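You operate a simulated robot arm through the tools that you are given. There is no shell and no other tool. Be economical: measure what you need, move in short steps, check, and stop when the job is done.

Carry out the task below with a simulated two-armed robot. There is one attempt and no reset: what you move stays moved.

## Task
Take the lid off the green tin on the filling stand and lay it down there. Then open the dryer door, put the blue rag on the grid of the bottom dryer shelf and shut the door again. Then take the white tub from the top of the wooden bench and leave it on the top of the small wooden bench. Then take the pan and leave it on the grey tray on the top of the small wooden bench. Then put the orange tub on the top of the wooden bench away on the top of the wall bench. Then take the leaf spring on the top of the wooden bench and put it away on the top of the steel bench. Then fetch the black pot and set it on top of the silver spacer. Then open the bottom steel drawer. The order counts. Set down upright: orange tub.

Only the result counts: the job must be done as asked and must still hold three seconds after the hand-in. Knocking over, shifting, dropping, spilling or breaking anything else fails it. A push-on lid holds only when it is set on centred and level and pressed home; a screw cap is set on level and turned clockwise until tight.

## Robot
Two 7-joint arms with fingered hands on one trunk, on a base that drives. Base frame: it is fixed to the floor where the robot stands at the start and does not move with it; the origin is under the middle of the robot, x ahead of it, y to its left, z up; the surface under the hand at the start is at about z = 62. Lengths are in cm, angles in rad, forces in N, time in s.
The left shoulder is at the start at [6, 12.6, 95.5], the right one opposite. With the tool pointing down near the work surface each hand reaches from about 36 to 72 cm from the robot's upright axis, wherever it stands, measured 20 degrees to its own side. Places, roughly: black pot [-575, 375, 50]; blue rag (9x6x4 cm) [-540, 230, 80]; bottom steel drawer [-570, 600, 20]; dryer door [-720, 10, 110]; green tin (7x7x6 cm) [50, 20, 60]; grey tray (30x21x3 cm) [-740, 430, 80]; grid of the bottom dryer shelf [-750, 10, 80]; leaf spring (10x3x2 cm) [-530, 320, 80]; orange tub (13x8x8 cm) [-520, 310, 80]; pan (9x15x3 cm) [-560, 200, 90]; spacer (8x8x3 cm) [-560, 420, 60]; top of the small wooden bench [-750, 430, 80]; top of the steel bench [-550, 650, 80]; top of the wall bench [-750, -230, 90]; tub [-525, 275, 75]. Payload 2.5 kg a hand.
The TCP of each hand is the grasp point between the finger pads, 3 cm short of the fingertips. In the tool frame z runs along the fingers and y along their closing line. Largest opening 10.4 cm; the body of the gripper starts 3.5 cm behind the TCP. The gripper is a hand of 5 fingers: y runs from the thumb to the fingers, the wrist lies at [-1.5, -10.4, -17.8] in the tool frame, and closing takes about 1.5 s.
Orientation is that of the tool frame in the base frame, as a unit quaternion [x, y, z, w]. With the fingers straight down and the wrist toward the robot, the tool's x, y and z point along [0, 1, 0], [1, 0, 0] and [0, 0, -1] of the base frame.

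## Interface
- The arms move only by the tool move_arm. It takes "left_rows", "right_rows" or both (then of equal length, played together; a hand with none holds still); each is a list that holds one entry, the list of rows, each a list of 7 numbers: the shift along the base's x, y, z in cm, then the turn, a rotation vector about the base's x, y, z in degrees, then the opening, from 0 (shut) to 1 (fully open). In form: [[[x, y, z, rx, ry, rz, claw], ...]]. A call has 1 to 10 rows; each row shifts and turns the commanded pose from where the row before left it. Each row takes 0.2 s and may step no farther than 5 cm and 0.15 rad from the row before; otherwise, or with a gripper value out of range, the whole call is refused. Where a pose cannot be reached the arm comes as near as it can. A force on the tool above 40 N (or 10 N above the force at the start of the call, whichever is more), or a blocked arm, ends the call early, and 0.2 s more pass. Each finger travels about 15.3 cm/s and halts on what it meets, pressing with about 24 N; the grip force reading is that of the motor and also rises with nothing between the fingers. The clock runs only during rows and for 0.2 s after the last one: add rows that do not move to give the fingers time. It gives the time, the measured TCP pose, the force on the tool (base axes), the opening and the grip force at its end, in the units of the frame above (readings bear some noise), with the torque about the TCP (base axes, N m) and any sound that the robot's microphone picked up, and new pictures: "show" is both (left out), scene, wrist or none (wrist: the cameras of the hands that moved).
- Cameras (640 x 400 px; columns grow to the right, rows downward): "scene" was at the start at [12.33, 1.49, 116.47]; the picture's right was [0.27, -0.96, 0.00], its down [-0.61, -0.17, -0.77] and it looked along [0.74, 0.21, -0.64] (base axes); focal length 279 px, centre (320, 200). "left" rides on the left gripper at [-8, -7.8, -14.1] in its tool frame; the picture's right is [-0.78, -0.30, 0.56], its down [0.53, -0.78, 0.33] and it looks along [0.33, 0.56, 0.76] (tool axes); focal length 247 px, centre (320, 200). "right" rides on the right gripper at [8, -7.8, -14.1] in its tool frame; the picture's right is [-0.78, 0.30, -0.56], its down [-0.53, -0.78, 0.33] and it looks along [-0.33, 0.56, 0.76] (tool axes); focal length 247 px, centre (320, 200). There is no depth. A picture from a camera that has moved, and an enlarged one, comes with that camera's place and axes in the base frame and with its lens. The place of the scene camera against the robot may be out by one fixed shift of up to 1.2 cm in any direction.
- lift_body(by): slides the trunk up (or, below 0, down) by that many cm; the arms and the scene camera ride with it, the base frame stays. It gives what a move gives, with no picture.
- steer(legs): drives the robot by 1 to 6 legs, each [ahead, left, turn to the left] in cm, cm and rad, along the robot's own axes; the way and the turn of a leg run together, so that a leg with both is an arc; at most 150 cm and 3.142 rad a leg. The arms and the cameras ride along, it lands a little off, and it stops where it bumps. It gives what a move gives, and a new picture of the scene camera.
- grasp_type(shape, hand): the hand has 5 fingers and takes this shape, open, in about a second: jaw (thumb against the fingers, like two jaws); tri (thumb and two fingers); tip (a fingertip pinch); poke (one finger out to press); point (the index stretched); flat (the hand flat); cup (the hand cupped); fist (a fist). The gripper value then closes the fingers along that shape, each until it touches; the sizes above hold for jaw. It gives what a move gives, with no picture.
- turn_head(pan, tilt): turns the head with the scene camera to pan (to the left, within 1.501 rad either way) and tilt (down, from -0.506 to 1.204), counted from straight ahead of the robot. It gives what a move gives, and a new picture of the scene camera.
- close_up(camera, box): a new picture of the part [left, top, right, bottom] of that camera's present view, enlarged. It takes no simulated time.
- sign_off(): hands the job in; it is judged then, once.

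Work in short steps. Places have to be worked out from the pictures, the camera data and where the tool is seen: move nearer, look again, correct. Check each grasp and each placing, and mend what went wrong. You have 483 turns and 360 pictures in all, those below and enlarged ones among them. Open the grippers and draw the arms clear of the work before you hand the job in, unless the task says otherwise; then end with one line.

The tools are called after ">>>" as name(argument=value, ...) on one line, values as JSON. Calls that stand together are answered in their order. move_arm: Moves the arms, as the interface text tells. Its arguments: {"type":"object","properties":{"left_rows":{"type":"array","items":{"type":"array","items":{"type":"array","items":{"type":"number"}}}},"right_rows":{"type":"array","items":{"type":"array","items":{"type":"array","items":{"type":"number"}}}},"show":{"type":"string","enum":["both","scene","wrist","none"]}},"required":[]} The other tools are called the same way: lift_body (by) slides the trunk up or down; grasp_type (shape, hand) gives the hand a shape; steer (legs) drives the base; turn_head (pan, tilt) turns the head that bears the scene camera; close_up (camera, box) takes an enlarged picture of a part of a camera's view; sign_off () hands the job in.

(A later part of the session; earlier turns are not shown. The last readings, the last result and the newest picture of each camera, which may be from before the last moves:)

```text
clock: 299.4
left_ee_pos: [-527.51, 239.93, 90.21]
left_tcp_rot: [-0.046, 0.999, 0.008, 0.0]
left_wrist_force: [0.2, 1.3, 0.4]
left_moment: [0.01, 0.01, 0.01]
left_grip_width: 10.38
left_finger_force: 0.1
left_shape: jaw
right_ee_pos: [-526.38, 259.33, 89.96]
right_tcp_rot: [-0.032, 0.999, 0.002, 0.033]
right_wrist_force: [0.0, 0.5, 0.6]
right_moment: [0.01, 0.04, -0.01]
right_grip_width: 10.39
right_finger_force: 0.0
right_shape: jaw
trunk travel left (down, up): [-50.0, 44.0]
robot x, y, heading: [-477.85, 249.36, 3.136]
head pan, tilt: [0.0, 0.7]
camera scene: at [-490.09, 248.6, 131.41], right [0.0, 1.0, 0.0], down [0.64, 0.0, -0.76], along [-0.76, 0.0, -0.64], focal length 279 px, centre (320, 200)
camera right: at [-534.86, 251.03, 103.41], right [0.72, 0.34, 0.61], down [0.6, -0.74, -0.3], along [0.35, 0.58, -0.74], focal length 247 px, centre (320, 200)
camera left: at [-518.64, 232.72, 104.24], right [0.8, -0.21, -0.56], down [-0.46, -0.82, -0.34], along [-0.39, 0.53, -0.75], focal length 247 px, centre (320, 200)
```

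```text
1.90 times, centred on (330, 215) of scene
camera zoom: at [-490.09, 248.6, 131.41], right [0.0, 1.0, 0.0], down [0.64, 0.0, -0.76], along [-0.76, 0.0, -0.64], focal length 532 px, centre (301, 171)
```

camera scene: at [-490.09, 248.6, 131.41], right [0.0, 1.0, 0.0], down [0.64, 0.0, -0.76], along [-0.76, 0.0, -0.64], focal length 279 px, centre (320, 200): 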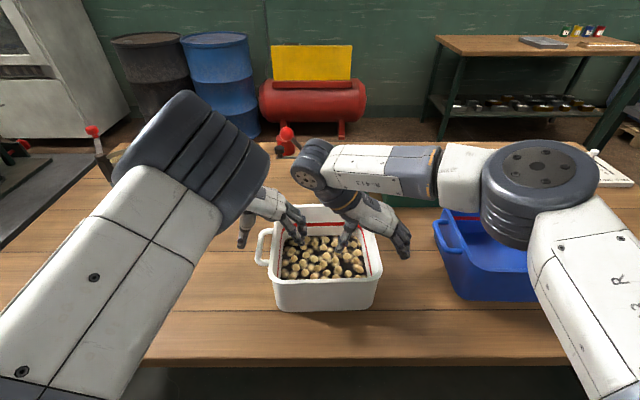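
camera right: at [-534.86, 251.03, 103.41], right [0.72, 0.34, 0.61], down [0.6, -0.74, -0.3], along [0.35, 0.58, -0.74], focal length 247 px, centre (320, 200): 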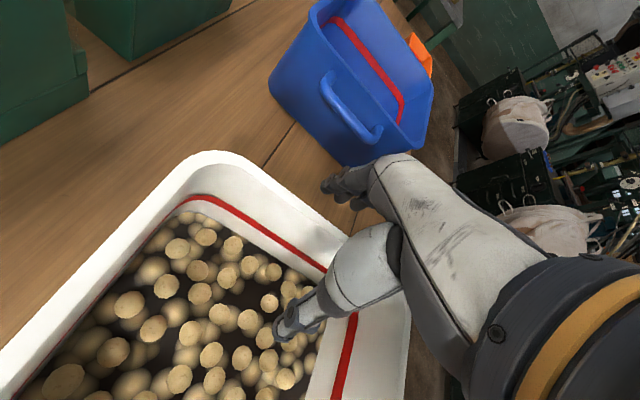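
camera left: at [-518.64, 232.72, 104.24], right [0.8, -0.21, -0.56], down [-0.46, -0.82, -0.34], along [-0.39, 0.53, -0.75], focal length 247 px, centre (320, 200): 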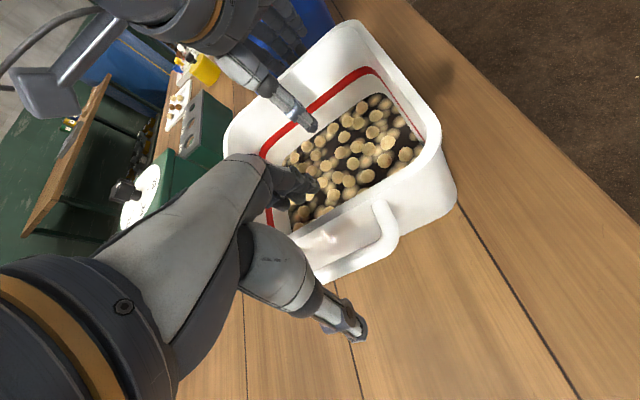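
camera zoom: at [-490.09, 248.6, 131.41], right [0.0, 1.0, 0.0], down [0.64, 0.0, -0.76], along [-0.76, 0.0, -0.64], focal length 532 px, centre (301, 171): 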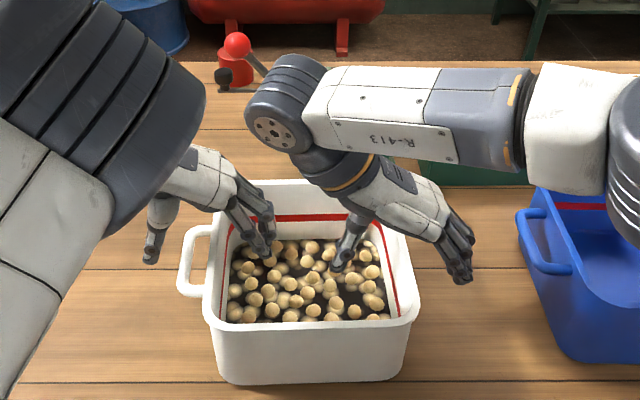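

Both hands straddle their walls. I close both grippers.

>>> move_arm(left_rows=[[[0, 0, 0, 0, 0, 0, 0.7], [0, 0, 0, 0, 0, 0, 0.5], [0, 0, 0, 0, 0, 0, 0.3], [0, 0, 0, 0, 0, 0, 0.1], [0, 0, 0, 0, 0, 0, 0], [0, 0, 0, 0, 0, 0, 0], [0, 0, 0, 0, 0, 0, 0]]], right_rows=[[[0, 0, 0, 0, 0, 0, 0.7], [0, 0, 0, 0, 0, 0, 0.5], [0, 0, 0, 0, 0, 0, 0.3], [0, 0, 0, 0, 0, 0, 0.1], [0, 0, 0, 0, 0, 0, 0], [0, 0, 0, 0, 0, 0, 0], [0, 0, 0, 0, 0, 0, 0]]])

>>> close_up(camera="scene", box=[220, 110, 440, 320])

```text
clock: 301.1
left_ee_pos: [-527.49, 239.78, 90.15]
left_tcp_rot: [-0.048, 0.999, 0.008, 0.0]
left_wrist_force: [-0.1, -2.4, -0.3]
left_moment: [0.15, 0.0, -0.18]
left_grip_width: 3.33
left_finger_force: 24.1
left_shape: jaw
right_ee_pos: [-526.46, 259.31, 89.95]
right_tcp_rot: [-0.032, 0.999, 0.002, 0.034]
right_wrist_force: [0.2, 3.7, 0.3]
right_moment: [0.05, -0.05, 0.2]
right_grip_width: 0.0
right_finger_force: 23.7
right_shape: jaw
trunk travel left (down, up): [-50.0, 44.0]
robot x, y, heading: [-477.67, 249.41, 3.137]
head pan, tilt: [0.0, 0.7]
camera scene: at [-490.12, 248.6, 131.4], right [0.0, 1.0, 0.0], down [0.64, 0.0, -0.76], along [-0.76, 0.0, -0.64], focal length 279 px, centre (320, 200)
camera right: at [-534.88, 251.04, 103.4], right [0.72, 0.34, 0.61], down [0.6, -0.74, -0.3], along [0.35, 0.58, -0.74], focal length 247 px, centre (320, 200)
camera left: at [-518.65, 232.69, 104.23], right [0.8, -0.21, -0.56], down [-0.46, -0.82, -0.34], along [-0.39, 0.53, -0.75], focal length 247 px, centre (320, 200)
```

scene: 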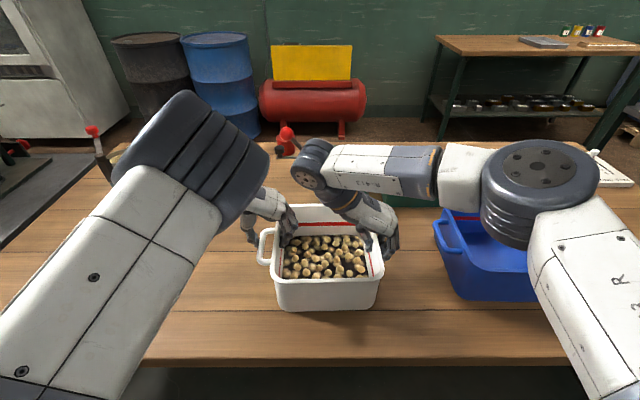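
right: 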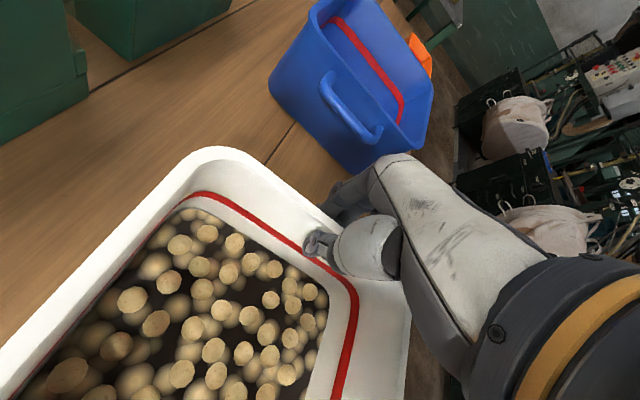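
left: 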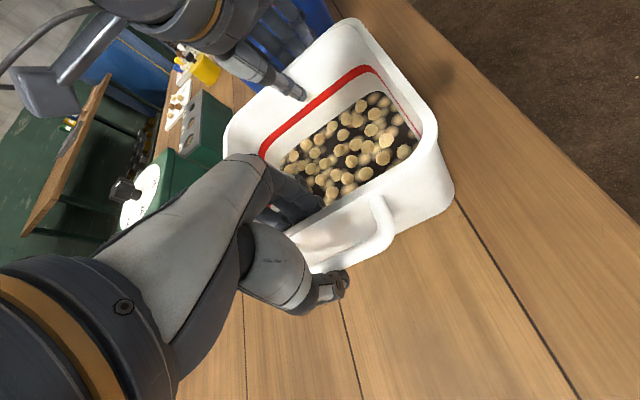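

```text
1.90 times, centred on (330, 215) of scene
camera zoom: at [-490.12, 248.6, 131.4], right [0.0, 1.0, 0.0], down [0.64, 0.0, -0.76], along [-0.76, 0.0, -0.64], focal length 532 px, centre (301, 171)
```

zoom: 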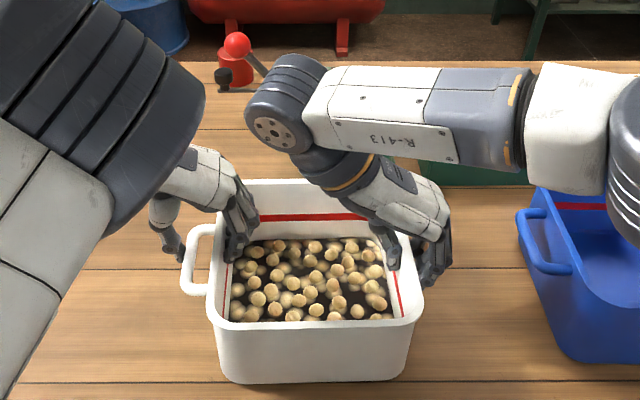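

Both grips read contact (thin wall on the right, handle+wall on the left). I lift both together slowly.

>>> move_arm(left_rows=[[[0, 0, 0.5, 0, 0, 0, 0], [0, 0, 0.5, 0, 0, 0, 0], [0, 0, 0.5, 0, 0, 0, 0], [0, 0, 0.5, 0, 0, 0, 0], [0, 0, 0.5, 0, 0, 0, 0], [0, 0, 0.5, 0, 0, 0, 0], [0, 0, 0, 0, 0, 0, 0]]], right_rows=[[[0, 0, 0.5, 0, 0, 0, 0], [0, 0, 0.5, 0, 0, 0, 0], [0, 0, 0.5, 0, 0, 0, 0], [0, 0, 0.5, 0, 0, 0, 0], [0, 0, 0.5, 0, 0, 0, 0], [0, 0, 0.5, 0, 0, 0, 0], [0, 0, 0, 0, 0, 0, 0]]], show="scene")

>>> close_up(camera="scene", box=[220, 110, 440, 320])

```text
clock: 302.6
left_ee_pos: [-527.45, 239.75, 93.37]
left_tcp_rot: [-0.046, 0.999, 0.008, 0.001]
left_wrist_force: [0.4, -2.1, -0.8]
left_moment: [0.05, 0.05, -0.16]
left_grip_width: 3.33
left_finger_force: 23.7
left_shape: jaw
right_ee_pos: [-526.41, 259.22, 93.06]
right_tcp_rot: [-0.033, 0.999, 0.002, 0.034]
right_wrist_force: [1.1, 2.4, -4.1]
right_moment: [0.01, 0.0, 0.16]
right_grip_width: 0.0
right_finger_force: 24.4
right_shape: jaw
trunk travel left (down, up): [-50.0, 44.0]
robot x, y, heading: [-477.58, 249.27, 3.135]
head pan, tilt: [0.0, 0.7]
camera scene: at [-490.13, 248.6, 131.4], right [0.0, 1.0, 0.0], down [0.64, 0.0, -0.76], along [-0.76, 0.0, -0.64], focal length 279 px, centre (320, 200)
```

scene: 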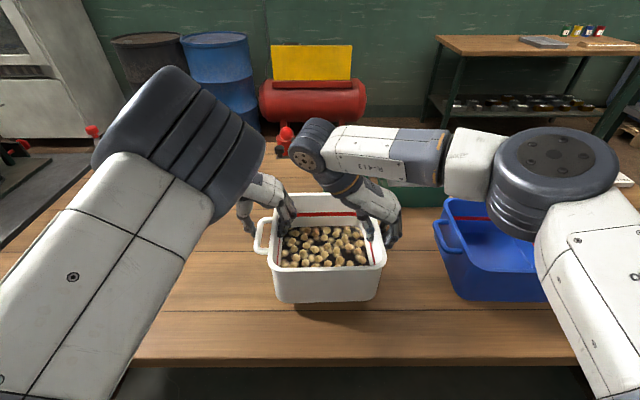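

```text
1.90 times, centred on (330, 215) of scene
camera zoom: at [-490.13, 248.6, 131.4], right [0.0, 1.0, 0.0], down [0.64, 0.0, -0.76], along [-0.76, 0.0, -0.64], focal length 532 px, centre (301, 171)
```

zoom: 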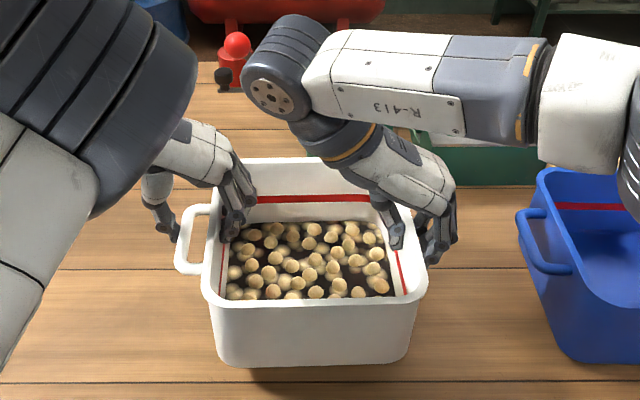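

The tub is lifted level and is light. I raise the trunk 12 cm and drive back from the bench.

>>> lift_body(by=12)

>>> steer(legs=[[-25, 0, 0], [0, 0, 1.57]])

```text
clock: 304.1
left_ee_pos: [-527.34, 239.94, 105.29]
left_tcp_rot: [-0.046, 0.999, 0.008, 0.0]
left_wrist_force: [0.1, -0.5, -1.9]
left_moment: [0.15, 0.03, -0.17]
left_grip_width: 3.3
left_finger_force: 23.8
left_shape: jaw
right_ee_pos: [-526.31, 259.3, 104.99]
right_tcp_rot: [-0.03, 0.999, 0.001, 0.033]
right_wrist_force: [-0.1, 0.0, -2.2]
right_moment: [-0.03, -0.01, 0.17]
right_grip_width: 0.0
right_finger_force: 24.0
right_shape: jaw
trunk travel left (down, up): [-62.0, 32.0]
robot x, y, heading: [-477.49, 249.43, 3.134]
head pan, tilt: [0.0, 0.7]
```

```text
clock: 309.8
left_ee_pos: [-442.76, 199.71, 105.35]
left_tcp_rot: [0.743, -0.67, -0.006, 0.005]
left_wrist_force: [-1.0, 0.7, -1.5]
left_moment: [-0.03, 0.16, -0.18]
left_grip_width: 3.32
left_finger_force: 24.2
left_shape: jaw
right_ee_pos: [-462.31, 200.52, 105.11]
right_tcp_rot: [0.731, -0.681, -0.024, -0.022]
right_wrist_force: [0.4, 0.5, -2.5]
right_moment: [0.0, -0.06, 0.16]
right_grip_width: 0.0
right_finger_force: 23.7
right_shape: jaw
trunk travel left (down, up): [-62.0, 32.0]
robot x, y, heading: [-452.78, 249.15, -1.567]
head pan, tilt: [0.0, 0.7]
camera scene: at [-452.66, 235.96, 143.4], right [-1.0, 0.0, 0.0], down [0.0, 0.64, -0.76], along [0.0, -0.76, -0.64], focal length 279 px, centre (320, 200)
```

scene: 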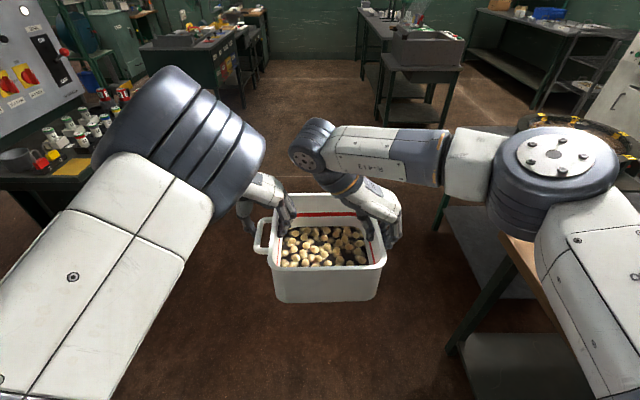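

Clear ahead. I drive down the back aisle and around.

>>> steer(legs=[[105, 0, 0], [105, 0, 0], [0, 0, -1.57], [100, 0, 0], [88, 0, 0], [0, 0, -1.57]])

```text
clock: 336.6
left_ee_pos: [-649.28, 69.92, 105.31]
left_tcp_rot: [0.621, 0.784, 0.006, 0.005]
left_wrist_force: [0.8, -0.6, -1.6]
left_moment: [0.03, -0.21, -0.19]
left_grip_width: 3.36
left_finger_force: 23.6
left_shape: jaw
right_ee_pos: [-629.88, 71.71, 105.01]
right_tcp_rot: [0.634, 0.773, -0.021, 0.026]
right_wrist_force: [-1.0, 0.8, -4.1]
right_moment: [-0.01, 0.03, 0.17]
right_grip_width: 0.01
right_finger_force: 24.4
right_shape: jaw
trunk travel left (down, up): [-62.0, 32.0]
robot x, y, heading: [-632.71, 22.15, 1.706]
head pan, tilt: [0.0, 0.7]
camera scene: at [-634.54, 33.65, 143.4], right [0.99, 0.13, 0.0], down [0.08, -0.64, -0.76], along [-0.1, 0.76, -0.64], focal length 279 px, centre (320, 200)
```

scene: 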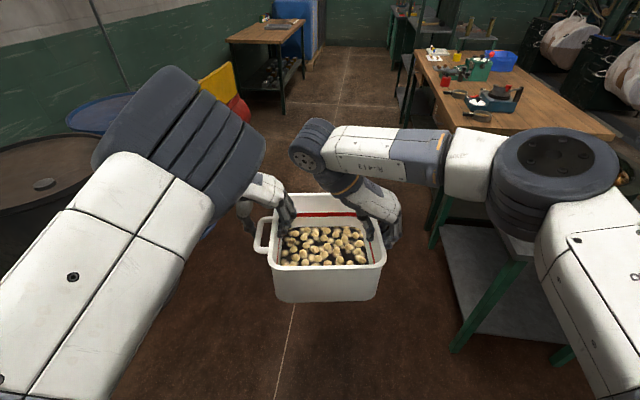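

The heading is a bit off; I correct it and drive up the aisle toward the small wooden bench.

>>> steer(legs=[[0, 0, -0.135], [130, 5, 0], [130, 0, 0]])

>>> turn_head(pan=0.5, tilt=0.5)

```text
clock: 350.1
left_ee_pos: [-644.33, 336.8, 105.38]
left_tcp_rot: [0.67, 0.742, 0.005, 0.006]
left_wrist_force: [1.2, -0.2, -1.3]
left_moment: [0.01, -0.24, -0.18]
left_grip_width: 3.36
left_finger_force: 23.9
left_shape: jaw
right_ee_pos: [-624.84, 336.08, 104.99]
right_tcp_rot: [0.682, 0.731, -0.023, 0.025]
right_wrist_force: [-0.4, 0.3, -3.7]
right_moment: [-0.01, 0.05, 0.2]
right_grip_width: 0.0
right_finger_force: 23.8
right_shape: jaw
trunk travel left (down, up): [-62.0, 32.0]
robot x, y, heading: [-634.75, 287.11, 1.573]
head pan, tilt: [0.0, 0.7]
camera scene: at [-634.23, 298.87, 143.4], right [1.0, 0.0, 0.0], down [0.0, -0.64, -0.76], along [0.0, 0.76, -0.64], focal length 279 px, centre (320, 200)
```

scene: 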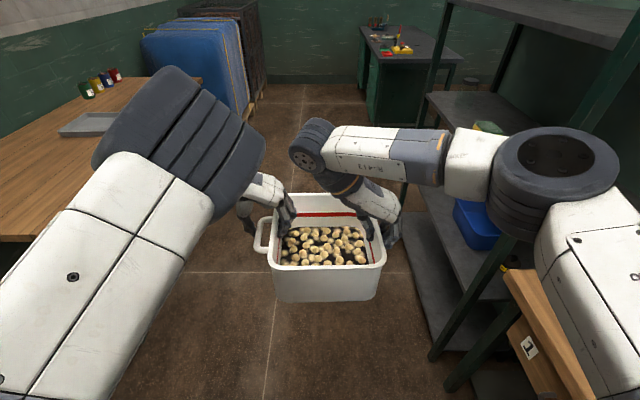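

```text
clock: 351.0
left_ee_pos: [-644.39, 336.82, 105.37]
left_tcp_rot: [0.67, 0.742, 0.005, 0.005]
left_wrist_force: [0.5, -0.1, -0.8]
left_moment: [0.02, -0.24, -0.2]
left_grip_width: 3.35
left_finger_force: 23.8
left_shape: jaw
right_ee_pos: [-624.75, 335.89, 105.1]
right_tcp_rot: [0.681, 0.731, -0.023, 0.025]
right_wrist_force: [1.2, 0.3, -3.4]
right_moment: [0.01, 0.07, 0.17]
right_grip_width: 0.01
right_finger_force: 24.5
right_shape: jaw
trunk travel left (down, up): [-62.0, 32.0]
robot x, y, heading: [-634.3, 287.07, 1.573]
head pan, tilt: [0.499, 0.499]
camera scene: at [-638.57, 298.33, 145.17], right [0.88, 0.48, 0.0], down [0.23, -0.42, -0.88], along [-0.42, 0.77, -0.48], focal length 279 px, centre (320, 200)
```

scene: 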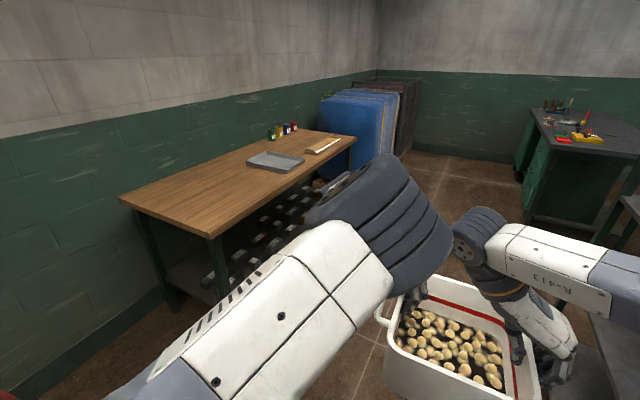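

The small bench spans x −783…−720, y 357…510, with the tray around y≈437; the part at y≈380 is free. I drive there and turn to face it.

>>> steer(legs=[[92, 16, 0], [0, 0, 1.57]])

>>> turn_head(pan=0, tilt=0.6)

```text
clock: 359.8
left_ee_pos: [-699.83, 369.58, 105.34]
left_tcp_rot: [-0.054, 0.999, 0.007, 0.0]
left_wrist_force: [-0.1, -0.5, -1.4]
left_moment: [0.21, 0.05, -0.17]
left_grip_width: 3.36
left_finger_force: 24.0
left_shape: jaw
right_ee_pos: [-699.26, 388.96, 105.02]
right_tcp_rot: [-0.04, 0.999, 0.001, 0.034]
right_wrist_force: [0.6, -0.6, -3.4]
right_moment: [-0.01, -0.04, 0.14]
right_grip_width: 0.01
right_finger_force: 23.5
right_shape: jaw
trunk travel left (down, up): [-62.0, 32.0]
robot x, y, heading: [-650.1, 380.07, -3.136]
head pan, tilt: [0.499, 0.499]
camera scene: at [-662.14, 374.69, 145.17], right [-0.49, 0.87, 0.0], down [0.42, 0.23, -0.88], along [-0.77, -0.43, -0.48], focal length 279 px, centre (320, 200)
```

scene: 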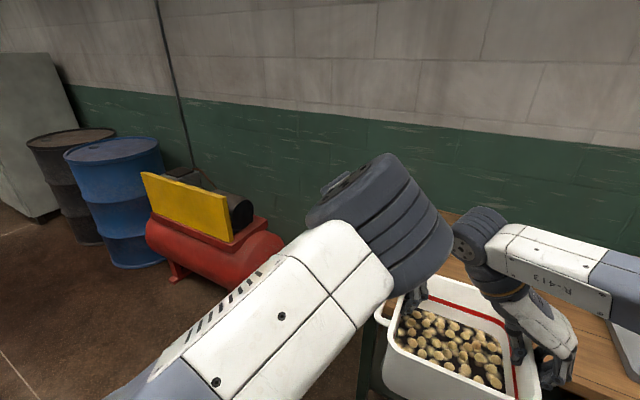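

```text
clock: 360.7
left_ee_pos: [-699.83, 369.54, 105.41]
left_tcp_rot: [-0.055, 0.998, 0.008, 0.001]
left_wrist_force: [0.7, -0.6, -1.1]
left_moment: [0.19, 0.04, -0.21]
left_grip_width: 3.32
left_finger_force: 23.8
left_shape: jaw
right_ee_pos: [-699.28, 389.0, 104.94]
right_tcp_rot: [-0.04, 0.999, 0.001, 0.033]
right_wrist_force: [1.3, -0.3, -3.3]
right_moment: [-0.05, -0.05, 0.15]
right_grip_width: 0.0
right_finger_force: 24.1
right_shape: jaw
trunk travel left (down, up): [-62.0, 32.0]
robot x, y, heading: [-650.42, 380.11, -3.131]
head pan, tilt: [0.0, 0.6]
camera scene: at [-663.05, 379.03, 144.26], right [-0.01, 1.0, 0.0], down [0.57, 0.01, -0.82], along [-0.82, -0.01, -0.57], focal length 279 px, centre (320, 200)
```

scene: 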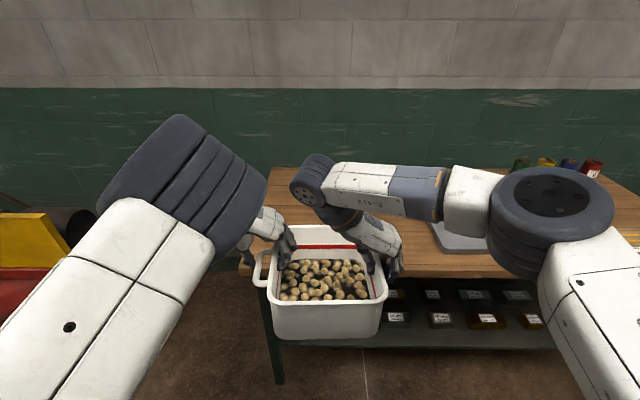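

Bench space left of the tray (y 356–415) is free. I drive 38 cm ahead over the bench and lower the trunk.

>>> steer(legs=[[38, 1, 0]])

>>> lift_body(by=-12)

>>> close_up(camera="scene", box=[180, 130, 480, 360])

```text
clock: 363.1
left_ee_pos: [-736.85, 367.84, 105.41]
left_tcp_rot: [-0.055, 0.998, 0.008, 0.001]
left_wrist_force: [-0.2, -0.3, -1.5]
left_moment: [0.23, -0.02, -0.23]
left_grip_width: 3.36
left_finger_force: 23.9
left_shape: jaw
right_ee_pos: [-736.23, 387.51, 104.92]
right_tcp_rot: [-0.041, 0.999, 0.001, 0.034]
right_wrist_force: [-0.5, -0.1, -3.9]
right_moment: [-0.03, 0.02, 0.17]
right_grip_width: 0.0
right_finger_force: 23.4
right_shape: jaw
trunk travel left (down, up): [-62.0, 32.0]
robot x, y, heading: [-687.45, 378.69, -3.128]
head pan, tilt: [0.0, 0.6]
camera scene: at [-700.12, 377.49, 144.26], right [-0.01, 1.0, 0.0], down [0.57, 0.01, -0.82], along [-0.82, -0.01, -0.57], focal length 279 px, centre (320, 200)
```

scene: 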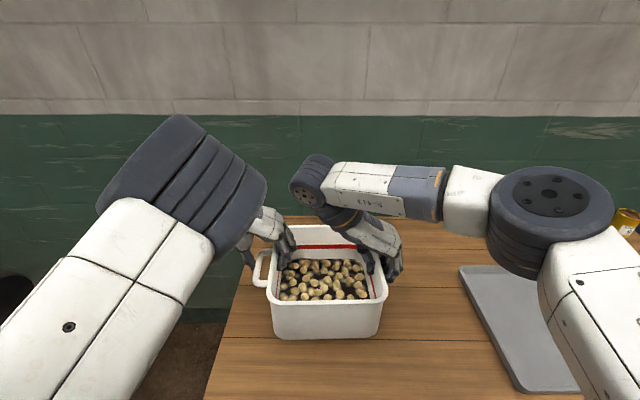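

```text
clock: 364.6
left_ee_pos: [-736.81, 367.83, 93.26]
left_tcp_rot: [-0.056, 0.998, 0.009, 0.0]
left_wrist_force: [-0.1, -0.5, -0.9]
left_moment: [0.23, 0.06, -0.2]
left_grip_width: 3.37
left_finger_force: 24.1
left_shape: jaw
right_ee_pos: [-736.21, 387.41, 93.03]
right_tcp_rot: [-0.041, 0.999, 0.001, 0.032]
right_wrist_force: [-0.5, 0.3, -4.2]
right_moment: [-0.03, 0.0, 0.17]
right_grip_width: 0.0
right_finger_force: 23.4
right_shape: jaw
trunk travel left (down, up): [-50.0, 44.0]
robot x, y, heading: [-687.3, 378.23, -3.126]
head pan, tilt: [0.0, 0.6]
```

```text
1.74 times, centred on (330, 245) of scene
camera zoom: at [-700.05, 377.5, 132.27], right [-0.01, 1.0, 0.0], down [0.57, 0.01, -0.82], along [-0.82, -0.01, -0.57], focal length 486 px, centre (303, 122)
```

zoom: 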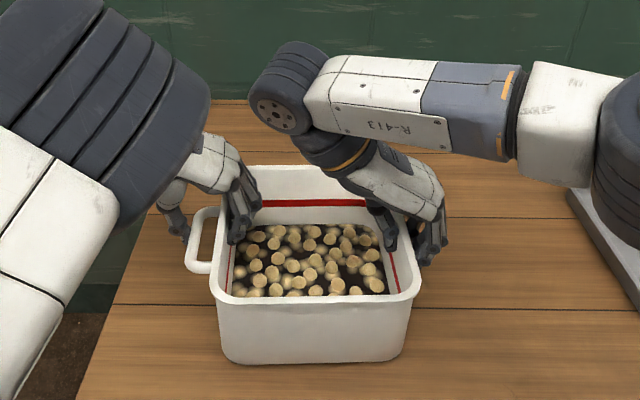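

Still ~3 cm above the bench. I lower with the arms in small steps to contact.

>>> move_arm(left_rows=[[[0, 0, -0.8, 0, 0, 0, 0], [0, 0, -0.8, 0, 0, 0, 0], [0, 0, -0.5, 0, 0, 0, 0], [0, 0, -0.4, 0, 0, 0, 0], [0, 0, -0.3, 0, 0, 0, 0], [0, 0, -0.3, 0, 0, 0, 0], [0, 0, 0, 0, 0, 0, 0]]], right_rows=[[[0, 0, -0.8, 0, 0, 0, 0], [0, 0, -0.8, 0, 0, 0, 0], [0, 0, -0.5, 0, 0, 0, 0], [0, 0, -0.4, 0, 0, 0, 0], [0, 0, -0.3, 0, 0, 0, 0], [0, 0, -0.3, 0, 0, 0, 0], [0, 0, 0, 0, 0, 0, 0]]], show="none")

```text
clock: 365.5
left_ee_pos: [-736.8, 367.94, 91.72]
left_tcp_rot: [-0.056, 0.998, 0.011, -0.008]
left_wrist_force: [4.8, -2.3, 13.9]
left_moment: [0.31, 0.01, -0.23]
left_grip_width: 3.52
left_finger_force: 24.1
left_shape: jaw
right_ee_pos: [-736.26, 387.36, 91.76]
right_tcp_rot: [-0.04, 0.999, 0.004, 0.024]
right_wrist_force: [6.4, -1.2, 20.3]
right_moment: [0.07, -0.14, 0.11]
right_grip_width: 0.0
right_finger_force: 23.7
right_shape: jaw
trunk travel left (down, up): [-50.0, 44.0]
robot x, y, heading: [-687.83, 378.64, -3.129]
head pan, tilt: [0.0, 0.6]
stopped in row 4 (right hand): the force on the tool passed its limit at 43 N (the readings are from after the stop); the commanded pose is now the measured one
```

Touchdown at z≈91.7. I open both hands and rise.

>>> move_arm(left_rows=[[[0, 0, 0, 0, 0, 0, 0.4], [0, 0, 0, 0, 0, 0, 0.7], [0, 0, 0, 0, 0, 0, 0.85], [0, 0, 0, 0, 0, 0, 0.85], [0, 0, 2, 0, 0, 0, 0.85], [0, 0, 3, 0, 0, 0, 0.85], [0, 0, 3, 0, 0, 0, 0.85], [0, 0, 4, 0, 0, 0, 0.85]]], right_rows=[[[0, 0, 0, 0, 0, 0, 0.4], [0, 0, 0, 0, 0, 0, 0.7], [0, 0, 0, 0, 0, 0, 0.85], [0, 0, 0, 0, 0, 0, 0.85], [0, 0, 2, 0, 0, 0, 0.85], [0, 0, 3, 0, 0, 0, 0.85], [0, 0, 3, 0, 0, 0, 0.85], [0, 0, 4, 0, 0, 0, 0.85]]], show="scene")

```text
clock: 367.3
left_ee_pos: [-737.22, 366.79, 102.69]
left_tcp_rot: [-0.071, 0.997, 0.016, 0.005]
left_wrist_force: [0.6, 0.1, 0.5]
left_moment: [0.0, -0.02, 0.02]
left_grip_width: 8.81
left_finger_force: 0.0
left_shape: jaw
right_ee_pos: [-736.23, 387.34, 103.35]
right_tcp_rot: [-0.04, 0.999, 0.002, 0.027]
right_wrist_force: [0.4, 0.1, 1.1]
right_moment: [0.01, 0.01, -0.02]
right_grip_width: 8.84
right_finger_force: 0.1
right_shape: jaw
trunk travel left (down, up): [-50.0, 44.0]
robot x, y, heading: [-687.13, 378.4, -3.128]
head pan, tilt: [0.0, 0.6]
camera scene: at [-699.97, 377.47, 132.27], right [-0.01, 1.0, 0.0], down [0.56, 0.01, -0.83], along [-0.83, -0.01, -0.56], focal length 279 px, centre (320, 200)
```

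scene: 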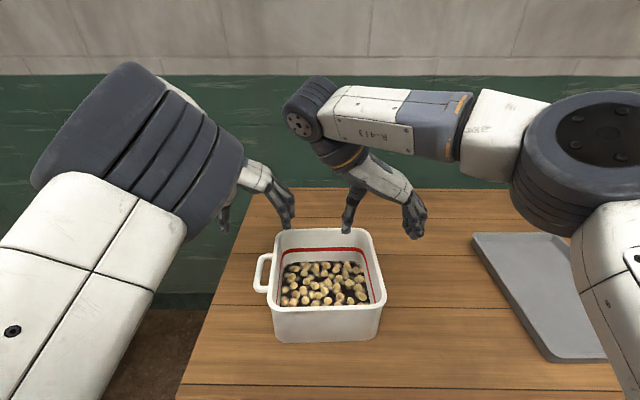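

The tub stands on the small bench. I back away and return both hands to the standard orientation.

>>> steer(legs=[[-42, 0, -0.01]])

>>> move_arm(left_rows=[[[0, -0.5, 0.5, 0, 0, 8.5, 1], [0, -0.5, 0.5, 0, 0, 8.5, 1], [0, -0.5, 0.5, 0, 0, 8.5, 1], [0, -0.5, 0.5, 0, 0, 8.5, 1], [0, -0.5, 0.5, 0, 0, 8.5, 1], [0, -0.5, 0, 0, 0, 8.5, 1], [0, -0.5, 0, 0, 0, 8.5, 1], [0, -0.5, 0, 0, 0, 8.5, 1], [0, -0.5, 0, 0, 0, 8.5, 1], [0, -0.5, 0, 0, 0, 8.5, 1]]], right_rows=[[[0, 1, 0, 0, 0, 8.5, 1], [0, 1, 0, 0, 0, 8.5, 1], [0, 1, 0, 0, 0, 8.5, 1], [0, 1, 0, 0, 0, 8.5, 1], [0, 1, 0, 0, 0, 8.5, 1], [0, 1, 0, 0, 0, 8.5, 1], [0, 1, 0, 0, 0, 8.5, 1], [0, 1, 0, 0, 0, 8.5, 1], [0, 1, 0, 0, 0, 8.5, 1], [0, 1, 0, 0, 0, 8.5, 1]]], show="scene")

```text
clock: 369.9
left_ee_pos: [-695.52, 367.45, 103.05]
left_tcp_rot: [-0.068, 0.998, 0.02, 0.001]
left_wrist_force: [0.3, 0.2, 0.1]
left_moment: [0.01, 0.0, -0.03]
left_grip_width: 8.81
left_finger_force: 0.0
left_shape: jaw
right_ee_pos: [-694.42, 388.04, 103.37]
right_tcp_rot: [-0.039, 0.999, 0.003, 0.027]
right_wrist_force: [0.0, 0.0, 1.2]
right_moment: [-0.01, -0.01, -0.02]
right_grip_width: 8.86
right_finger_force: 0.1
right_shape: jaw
trunk travel left (down, up): [-50.0, 44.0]
robot x, y, heading: [-645.61, 378.82, -3.13]
head pan, tilt: [0.0, 0.6]
camera scene: at [-658.17, 378.08, 132.27], right [-0.01, 1.0, 0.0], down [0.56, 0.01, -0.83], along [-0.83, -0.01, -0.56], focal length 279 px, centre (320, 200)
```

scene: 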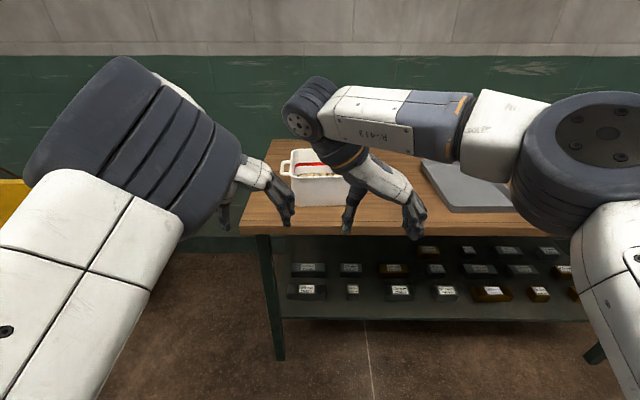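

```text
clock: 370.7
left_ee_pos: [-693.8, 364.65, 96.8]
left_tcp_rot: [-0.276, 0.958, 0.003, 0.084]
left_wrist_force: [-0.8, 0.0, 0.5]
left_moment: [0.01, 0.02, 0.0]
left_grip_width: 10.4
left_finger_force: 0.1
left_shape: jaw
right_ee_pos: [-694.44, 390.64, 103.4]
right_tcp_rot: [-0.225, 0.974, 0.009, 0.026]
right_wrist_force: [0.0, -0.4, -0.2]
right_moment: [0.0, 0.01, -0.02]
right_grip_width: 10.35
right_finger_force: 0.0
right_shape: jaw
trunk travel left (down, up): [-50.0, 44.0]
robot x, y, heading: [-645.11, 378.75, -3.127]
head pan, tilt: [0.0, 0.6]
stopped in row 3 (left hand): the arm was blocked; the commanded pose is now the measured one
camera scene: at [-658.2, 378.06, 132.27], right [-0.01, 1.0, 0.0], down [0.56, 0.01, -0.83], along [-0.83, -0.01, -0.56], focal length 279 px, centre (320, 200)
```

scene: 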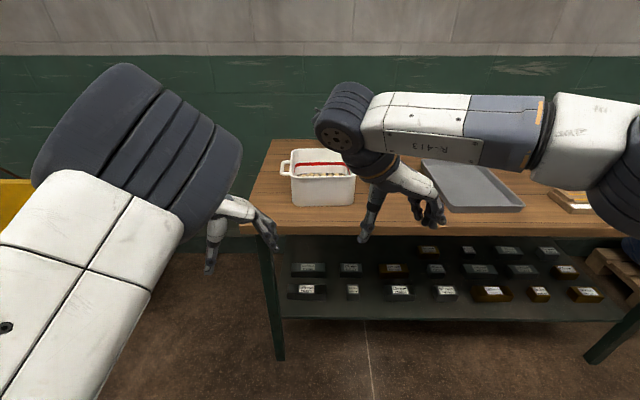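

The left arm stalled; I finish the right hand first.

>>> move_arm(right_rows=[[[0, 1, 0, 0, 0, 8.5, 1], [0, 1, 0, 0, 0, 8.5, 1], [0, 1, 0, 0, 0, 8.5, 1], [0, 1, 0, 0, 0, 8.5, 1], [0, 1, 0, 0, 0, 8.5, 1], [0, 1, 0, 0, 0, 8.5, 1], [0, 1, 0, 0, 0, 8.5, 1], [0, 1, 0, 0, 0, 5, 1]]], show="none")

>>> move_arm(left_rows=[[[0, -1, 1, 0, 0, 6, 1], [0, -1, 1, 0, 0, 6, 1], [0, -1, 1, 0, 0, 6, 1], [0, -1, 1, 0, 0, 6, 1], [0, -1, 1, 0, 0, 6, 1]]], show="scene")

```text
clock: 372.5
left_ee_pos: [-693.8, 364.76, 96.82]
left_tcp_rot: [-0.274, 0.958, 0.004, 0.083]
left_wrist_force: [-0.4, -0.3, 0.2]
left_moment: [-0.01, 0.01, -0.01]
left_grip_width: 10.41
left_finger_force: 0.0
left_shape: jaw
right_ee_pos: [-694.38, 398.79, 103.39]
right_tcp_rot: [0.711, -0.702, -0.021, -0.018]
right_wrist_force: [-0.2, 0.1, 1.0]
right_moment: [0.01, 0.01, 0.04]
right_grip_width: 10.36
right_finger_force: 0.1
right_shape: jaw
trunk travel left (down, up): [-50.0, 44.0]
robot x, y, heading: [-645.35, 378.93, -3.135]
head pan, tilt: [0.0, 0.6]
```

```text
clock: 373.9
left_ee_pos: [-693.0, 357.85, 98.19]
left_tcp_rot: [-0.533, 0.837, 0.016, 0.123]
left_wrist_force: [-0.2, 0.3, 0.2]
left_moment: [-0.02, 0.01, 0.02]
left_grip_width: 10.4
left_finger_force: 0.2
left_shape: jaw
right_ee_pos: [-694.37, 398.76, 103.39]
right_tcp_rot: [0.71, -0.704, -0.02, -0.019]
right_wrist_force: [0.3, -0.9, -0.9]
right_moment: [-0.03, 0.0, -0.03]
right_grip_width: 10.37
right_finger_force: 0.0
right_shape: jaw
trunk travel left (down, up): [-50.0, 44.0]
robot x, y, heading: [-645.39, 379.02, -3.128]
head pan, tilt: [0.0, 0.6]
stopped in row 5 (left hand): the arm was blocked; the commanded pose is now the measured one
camera scene: at [-658.21, 378.06, 132.27], right [-0.01, 1.0, 0.0], down [0.56, 0.01, -0.83], along [-0.82, -0.01, -0.56], focal length 279 px, centre (320, 200)
```

scene: 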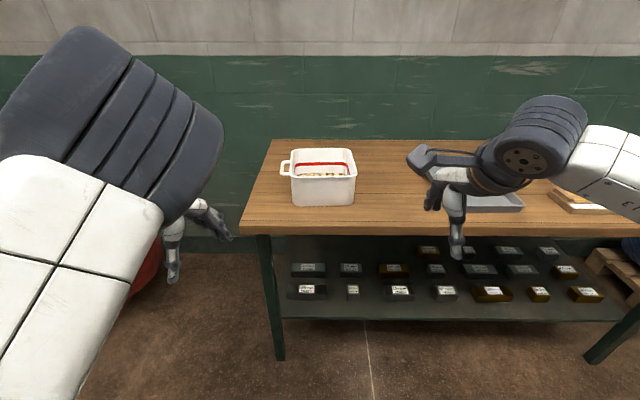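

The left elbow is up near the head. I extend the left hand forward and down to bring the elbow down, then finish the rotation.

>>> move_arm(left_rows=[[[-3, -2, 0, 0, 0, 0, 1], [-3, -2, 0, 0, 0, 0, 1], [-3, -1, 0, 0, 0, 3, 1], [-3, -1, 0, 0, 0, 5, 1], [-3, -1, 0, 0, 0, 6, 1], [0, 0, 0, 0, 0, 6, 1], [0, 0, 0, 0, 0, 6, 1], [0, 0, 0, 0, 0, 6, 1]]], show="scene")

```text
clock: 375.7
left_ee_pos: [-708.07, 351.12, 98.39]
left_tcp_rot: [0.742, -0.659, -0.049, -0.112]
left_wrist_force: [-0.2, 0.6, -0.2]
left_moment: [-0.02, 0.0, 0.04]
left_grip_width: 10.4
left_finger_force: 0.0
left_shape: jaw
right_ee_pos: [-694.41, 398.76, 103.44]
right_tcp_rot: [0.711, -0.703, -0.021, -0.018]
right_wrist_force: [0.0, 0.0, 0.4]
right_moment: [-0.03, 0.02, 0.01]
right_grip_width: 10.35
right_finger_force: 0.1
right_shape: jaw
trunk travel left (down, up): [-50.0, 44.0]
robot x, y, heading: [-645.37, 378.94, -3.132]
head pan, tilt: [0.0, 0.6]
camera scene: at [-658.2, 378.09, 132.27], right [-0.01, 1.0, 0.0], down [0.56, 0.01, -0.83], along [-0.83, -0.01, -0.56], focal length 279 px, centre (320, 200)
```

scene: 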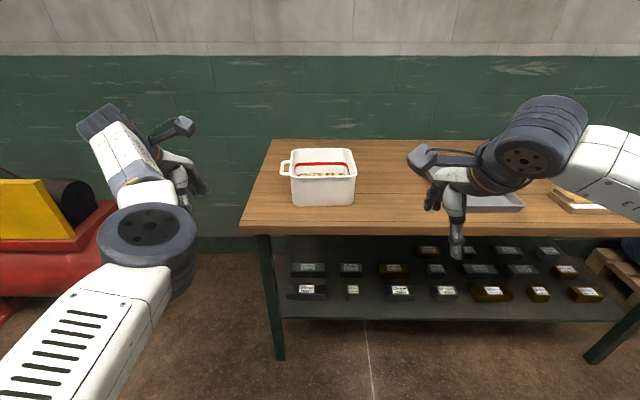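

Left arm is in a normal pose again. I correct its orientation and raise it, and then drive toward the pan: first turn around to heading 0.

>>> move_arm(left_rows=[[[1, 0, 3, -6.5, 2.5, -3.4, 1], [1, 0, 3, -6.5, 2.6, -3.3, 1], [1, 0, 4, 0, 0, 0, 1], [1, 0, 4, 0, 0, 0, 1], [0, 0, 4, 0, 0, 0, 1]]], show="none")

>>> steer(legs=[[-8, 0, 0], [0, 0, 1.57], [145, 0, 0], [0, 0, 1.57]])

```text
clock: 376.9
left_ee_pos: [-703.79, 351.08, 116.47]
left_tcp_rot: [0.708, -0.706, 0.001, -0.001]
left_wrist_force: [-0.7, 0.5, 0.6]
left_moment: [-0.04, 0.0, -0.01]
left_grip_width: 10.39
left_finger_force: 0.0
left_shape: jaw
right_ee_pos: [-694.3, 398.92, 103.43]
right_tcp_rot: [0.71, -0.703, -0.02, -0.018]
right_wrist_force: [0.6, -0.5, -0.1]
right_moment: [-0.01, -0.01, -0.01]
right_grip_width: 10.38
right_finger_force: 0.1
right_shape: jaw
trunk travel left (down, up): [-50.0, 44.0]
robot x, y, heading: [-645.56, 379.34, -3.132]
head pan, tilt: [0.0, 0.6]
```

```text
clock: 392.2
left_ee_pos: [-574.91, 264.58, 116.54]
left_tcp_rot: [0.706, 0.708, 0.0, -0.001]
left_wrist_force: [0.2, -1.1, 0.0]
left_moment: [0.0, 0.01, 0.01]
left_grip_width: 10.38
left_finger_force: 0.0
left_shape: jaw
right_ee_pos: [-584.35, 216.91, 103.49]
right_tcp_rot: [0.703, 0.71, -0.017, 0.021]
right_wrist_force: [0.3, -1.0, -0.3]
right_moment: [0.02, 0.01, 0.02]
right_grip_width: 10.37
right_finger_force: 0.0
right_shape: jaw
trunk travel left (down, up): [-50.0, 44.0]
robot x, y, heading: [-633.28, 236.68, 0.011]
head pan, tilt: [0.0, 0.6]
camera scene: at [-620.26, 235.91, 132.27], right [0.01, -1.0, 0.0], down [-0.56, -0.01, -0.83], along [0.83, 0.01, -0.56], focal length 279 px, centre (320, 200)
```

scene: 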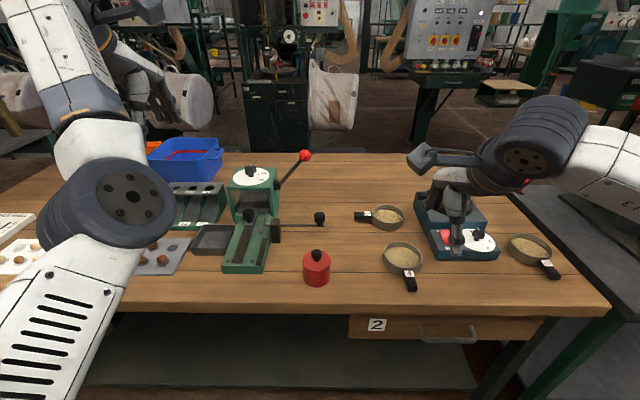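

I edge toward the pan: right 13 cm and ahead 24 cm.

>>> steer(legs=[[0, -12, -0.011], [22, 0, 0]])

>>> turn_head(pan=-0.2, tilt=0.8)

>>> close_up(camera="right", box=[0, 0, 640, 400])

```text
clock: 394.7
left_ee_pos: [-552.45, 251.79, 116.34]
left_tcp_rot: [0.712, 0.703, -0.001, 0.0]
left_wrist_force: [0.6, -0.2, 0.2]
left_moment: [-0.05, -0.01, 0.0]
left_grip_width: 10.37
left_finger_force: 0.1
left_shape: jaw
right_ee_pos: [-562.49, 204.06, 103.35]
right_tcp_rot: [0.708, 0.706, -0.018, 0.02]
right_wrist_force: [-0.2, -0.3, -0.4]
right_moment: [0.03, 0.01, -0.02]
right_grip_width: 10.41
right_finger_force: 0.0
right_shape: jaw
trunk travel left (down, up): [-50.0, 44.0]
robot x, y, heading: [-611.11, 224.52, -0.003]
head pan, tilt: [0.0, 0.6]
camera scene: at [-598.19, 223.58, 132.26], right [0.0, -1.0, 0.0], down [-0.57, 0.0, -0.82], along [0.82, 0.0, -0.57], focal length 279 px, centre (320, 200)
```

scene: 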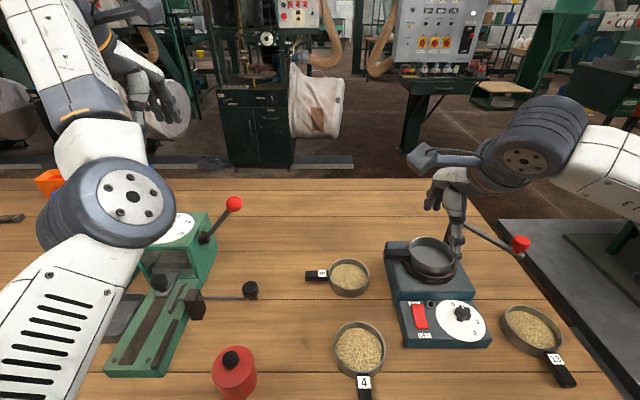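

```text
clock: 395.5
left_ee_pos: [-552.49, 251.67, 116.64]
left_tcp_rot: [0.712, 0.703, -0.002, -0.001]
left_wrist_force: [-0.3, -0.6, 1.1]
left_moment: [-0.01, -0.03, -0.01]
left_grip_width: 10.4
left_finger_force: 0.0
left_shape: jaw
right_ee_pos: [-562.47, 204.14, 103.44]
right_tcp_rot: [0.708, 0.706, -0.018, 0.02]
right_wrist_force: [-0.1, -0.9, -0.3]
right_moment: [-0.01, -0.01, 0.0]
right_grip_width: 10.37
right_finger_force: 0.1
right_shape: jaw
trunk travel left (down, up): [-50.0, 44.0]
robot x, y, heading: [-611.11, 224.47, -0.008]
head pan, tilt: [-0.201, 0.799]
camera scene: at [-599.17, 221.98, 130.59], right [-0.2, -0.98, 0.0], down [-0.7, 0.14, -0.7], along [0.68, -0.14, -0.72], focal length 279 px, centre (320, 200)
```

scene: 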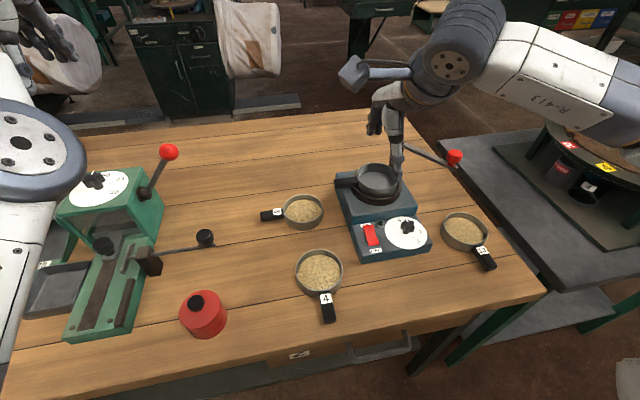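

```text
1.00 times, centred on (320, 200) of right (not enlarged: the box is as wide or as high as the picture)
camera zoom: at [-570.38, 212.97, 117.0], right [0.29, -0.75, 0.6], down [-0.78, -0.55, -0.31], along [0.56, -0.38, -0.74], focal length 247 px, centre (320, 200)
```

zoom: 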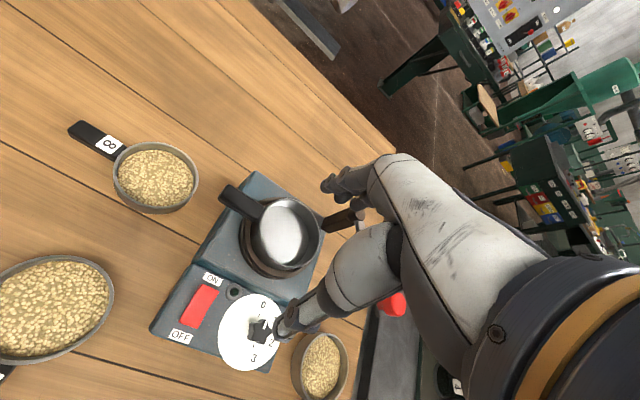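

The pan's handle is at about [-557.6, 208.9, 91.4], along y. I bring the right hand above the outer half of the handle.

>>> move_arm(right_rows=[[[1.6, 2.2, 0, 0, 0, 0, 0.8], [1.6, 2.2, 0, 0, 0, 0, 0.6], [1.7, 2.3, -2, 0, 0, 0, 0.5], [0, 0, -3, 0, 0, 0, 0.5], [0, 0, 0, 0, 0, 0, 0.5]]], show="wrist")

>>> close_up(camera="scene", box=[300, 80, 480, 260])

>>> close_up(camera="right", box=[160, 120, 400, 360])

```text
clock: 396.7
left_ee_pos: [-552.53, 251.63, 116.49]
left_tcp_rot: [0.711, 0.703, 0.0, -0.001]
left_wrist_force: [0.2, -0.6, -0.4]
left_moment: [0.0, 0.02, 0.03]
left_grip_width: 10.39
left_finger_force: 0.2
left_shape: jaw
right_ee_pos: [-557.6, 210.93, 98.26]
right_tcp_rot: [0.707, 0.707, -0.018, 0.02]
right_wrist_force: [-0.7, 0.1, 0.1]
right_moment: [0.01, 0.01, 0.01]
right_grip_width: 5.26
right_finger_force: 0.0
right_shape: jaw
trunk travel left (down, up): [-50.0, 44.0]
robot x, y, heading: [-611.2, 224.38, -0.002]
head pan, tilt: [-0.201, 0.799]
camera right: at [-565.48, 219.64, 111.84], right [0.29, -0.75, 0.6], down [-0.78, -0.55, -0.31], along [0.56, -0.38, -0.74], focal length 247 px, centre (320, 200)
```

right: 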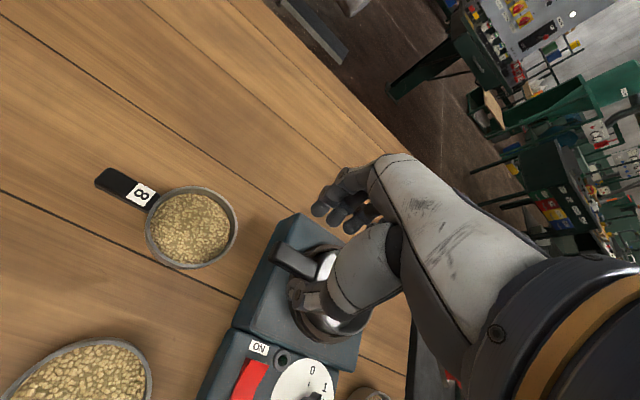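

```text
2.22 times, centred on (390, 170) of scene
camera zoom: at [-599.18, 221.98, 130.58], right [-0.2, -0.98, 0.0], down [-0.7, 0.14, -0.7], along [0.68, -0.14, -0.72], focal length 621 px, centre (164, 267)
```

zoom: 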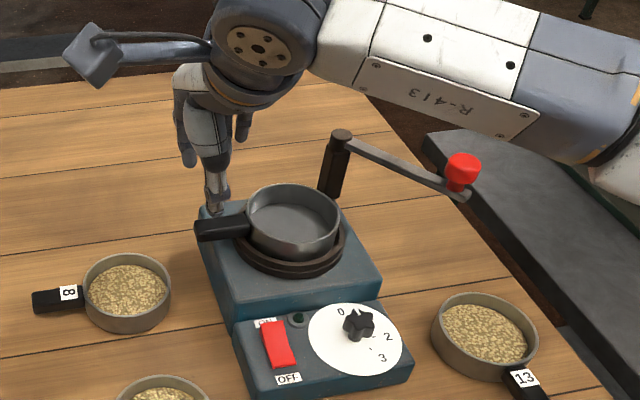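

```text
1.67 times, centred on (280, 240) of right
camera zoom: at [-565.48, 219.64, 111.84], right [0.29, -0.75, 0.6], down [-0.78, -0.55, -0.31], along [0.56, -0.38, -0.74], focal length 412 px, centre (387, 133)
```

zoom: 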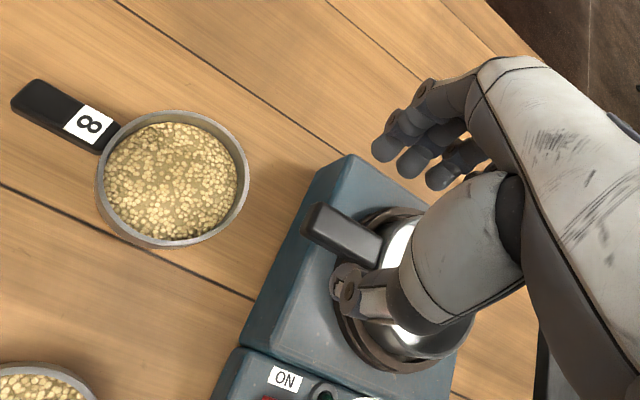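

The outer (ring/little) fingers would meet the pan wall; the three-finger shape suits better. I switch the right hand to "tri" and look.

>>> grasp_type(hand="right", shape="tri")

>>> close_up(camera="right", box=[160, 120, 400, 360])

>>> close_up(camera="scene", box=[300, 80, 480, 260])

```text
clock: 397.6
left_ee_pos: [-552.47, 251.62, 116.56]
left_tcp_rot: [0.712, 0.702, -0.001, -0.001]
left_wrist_force: [0.0, 0.0, 0.3]
left_moment: [0.0, -0.01, 0.01]
left_grip_width: 10.37
left_finger_force: 0.1
left_shape: jaw
right_ee_pos: [-557.49, 210.83, 98.26]
right_tcp_rot: [0.707, 0.707, -0.018, 0.02]
right_wrist_force: [0.4, -0.8, -0.6]
right_moment: [-0.01, -0.03, 0.0]
right_grip_width: 10.38
right_finger_force: 0.0
right_shape: tri
trunk travel left (down, up): [-50.0, 44.0]
robot x, y, heading: [-611.33, 224.34, 0.002]
head pan, tilt: [-0.201, 0.799]
```

```text
1.67 times, centred on (280, 240) of right
camera zoom: at [-565.48, 219.62, 111.87], right [0.29, -0.75, 0.6], down [-0.78, -0.55, -0.31], along [0.56, -0.38, -0.74], focal length 412 px, centre (387, 133)
```

zoom: 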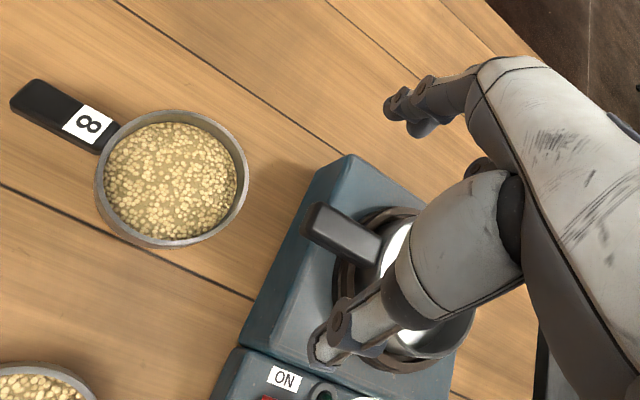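

```text
2.22 times, centred on (390, 170) of scene
camera zoom: at [-599.17, 221.98, 130.58], right [-0.2, -0.98, 0.0], down [-0.7, 0.14, -0.7], along [0.68, -0.14, -0.72], focal length 621 px, centre (164, 267)
```

zoom: 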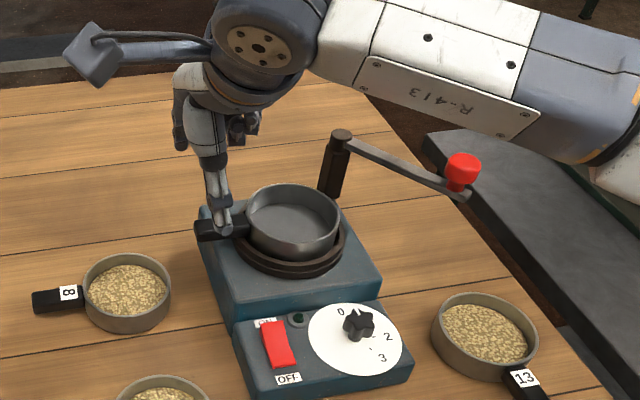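

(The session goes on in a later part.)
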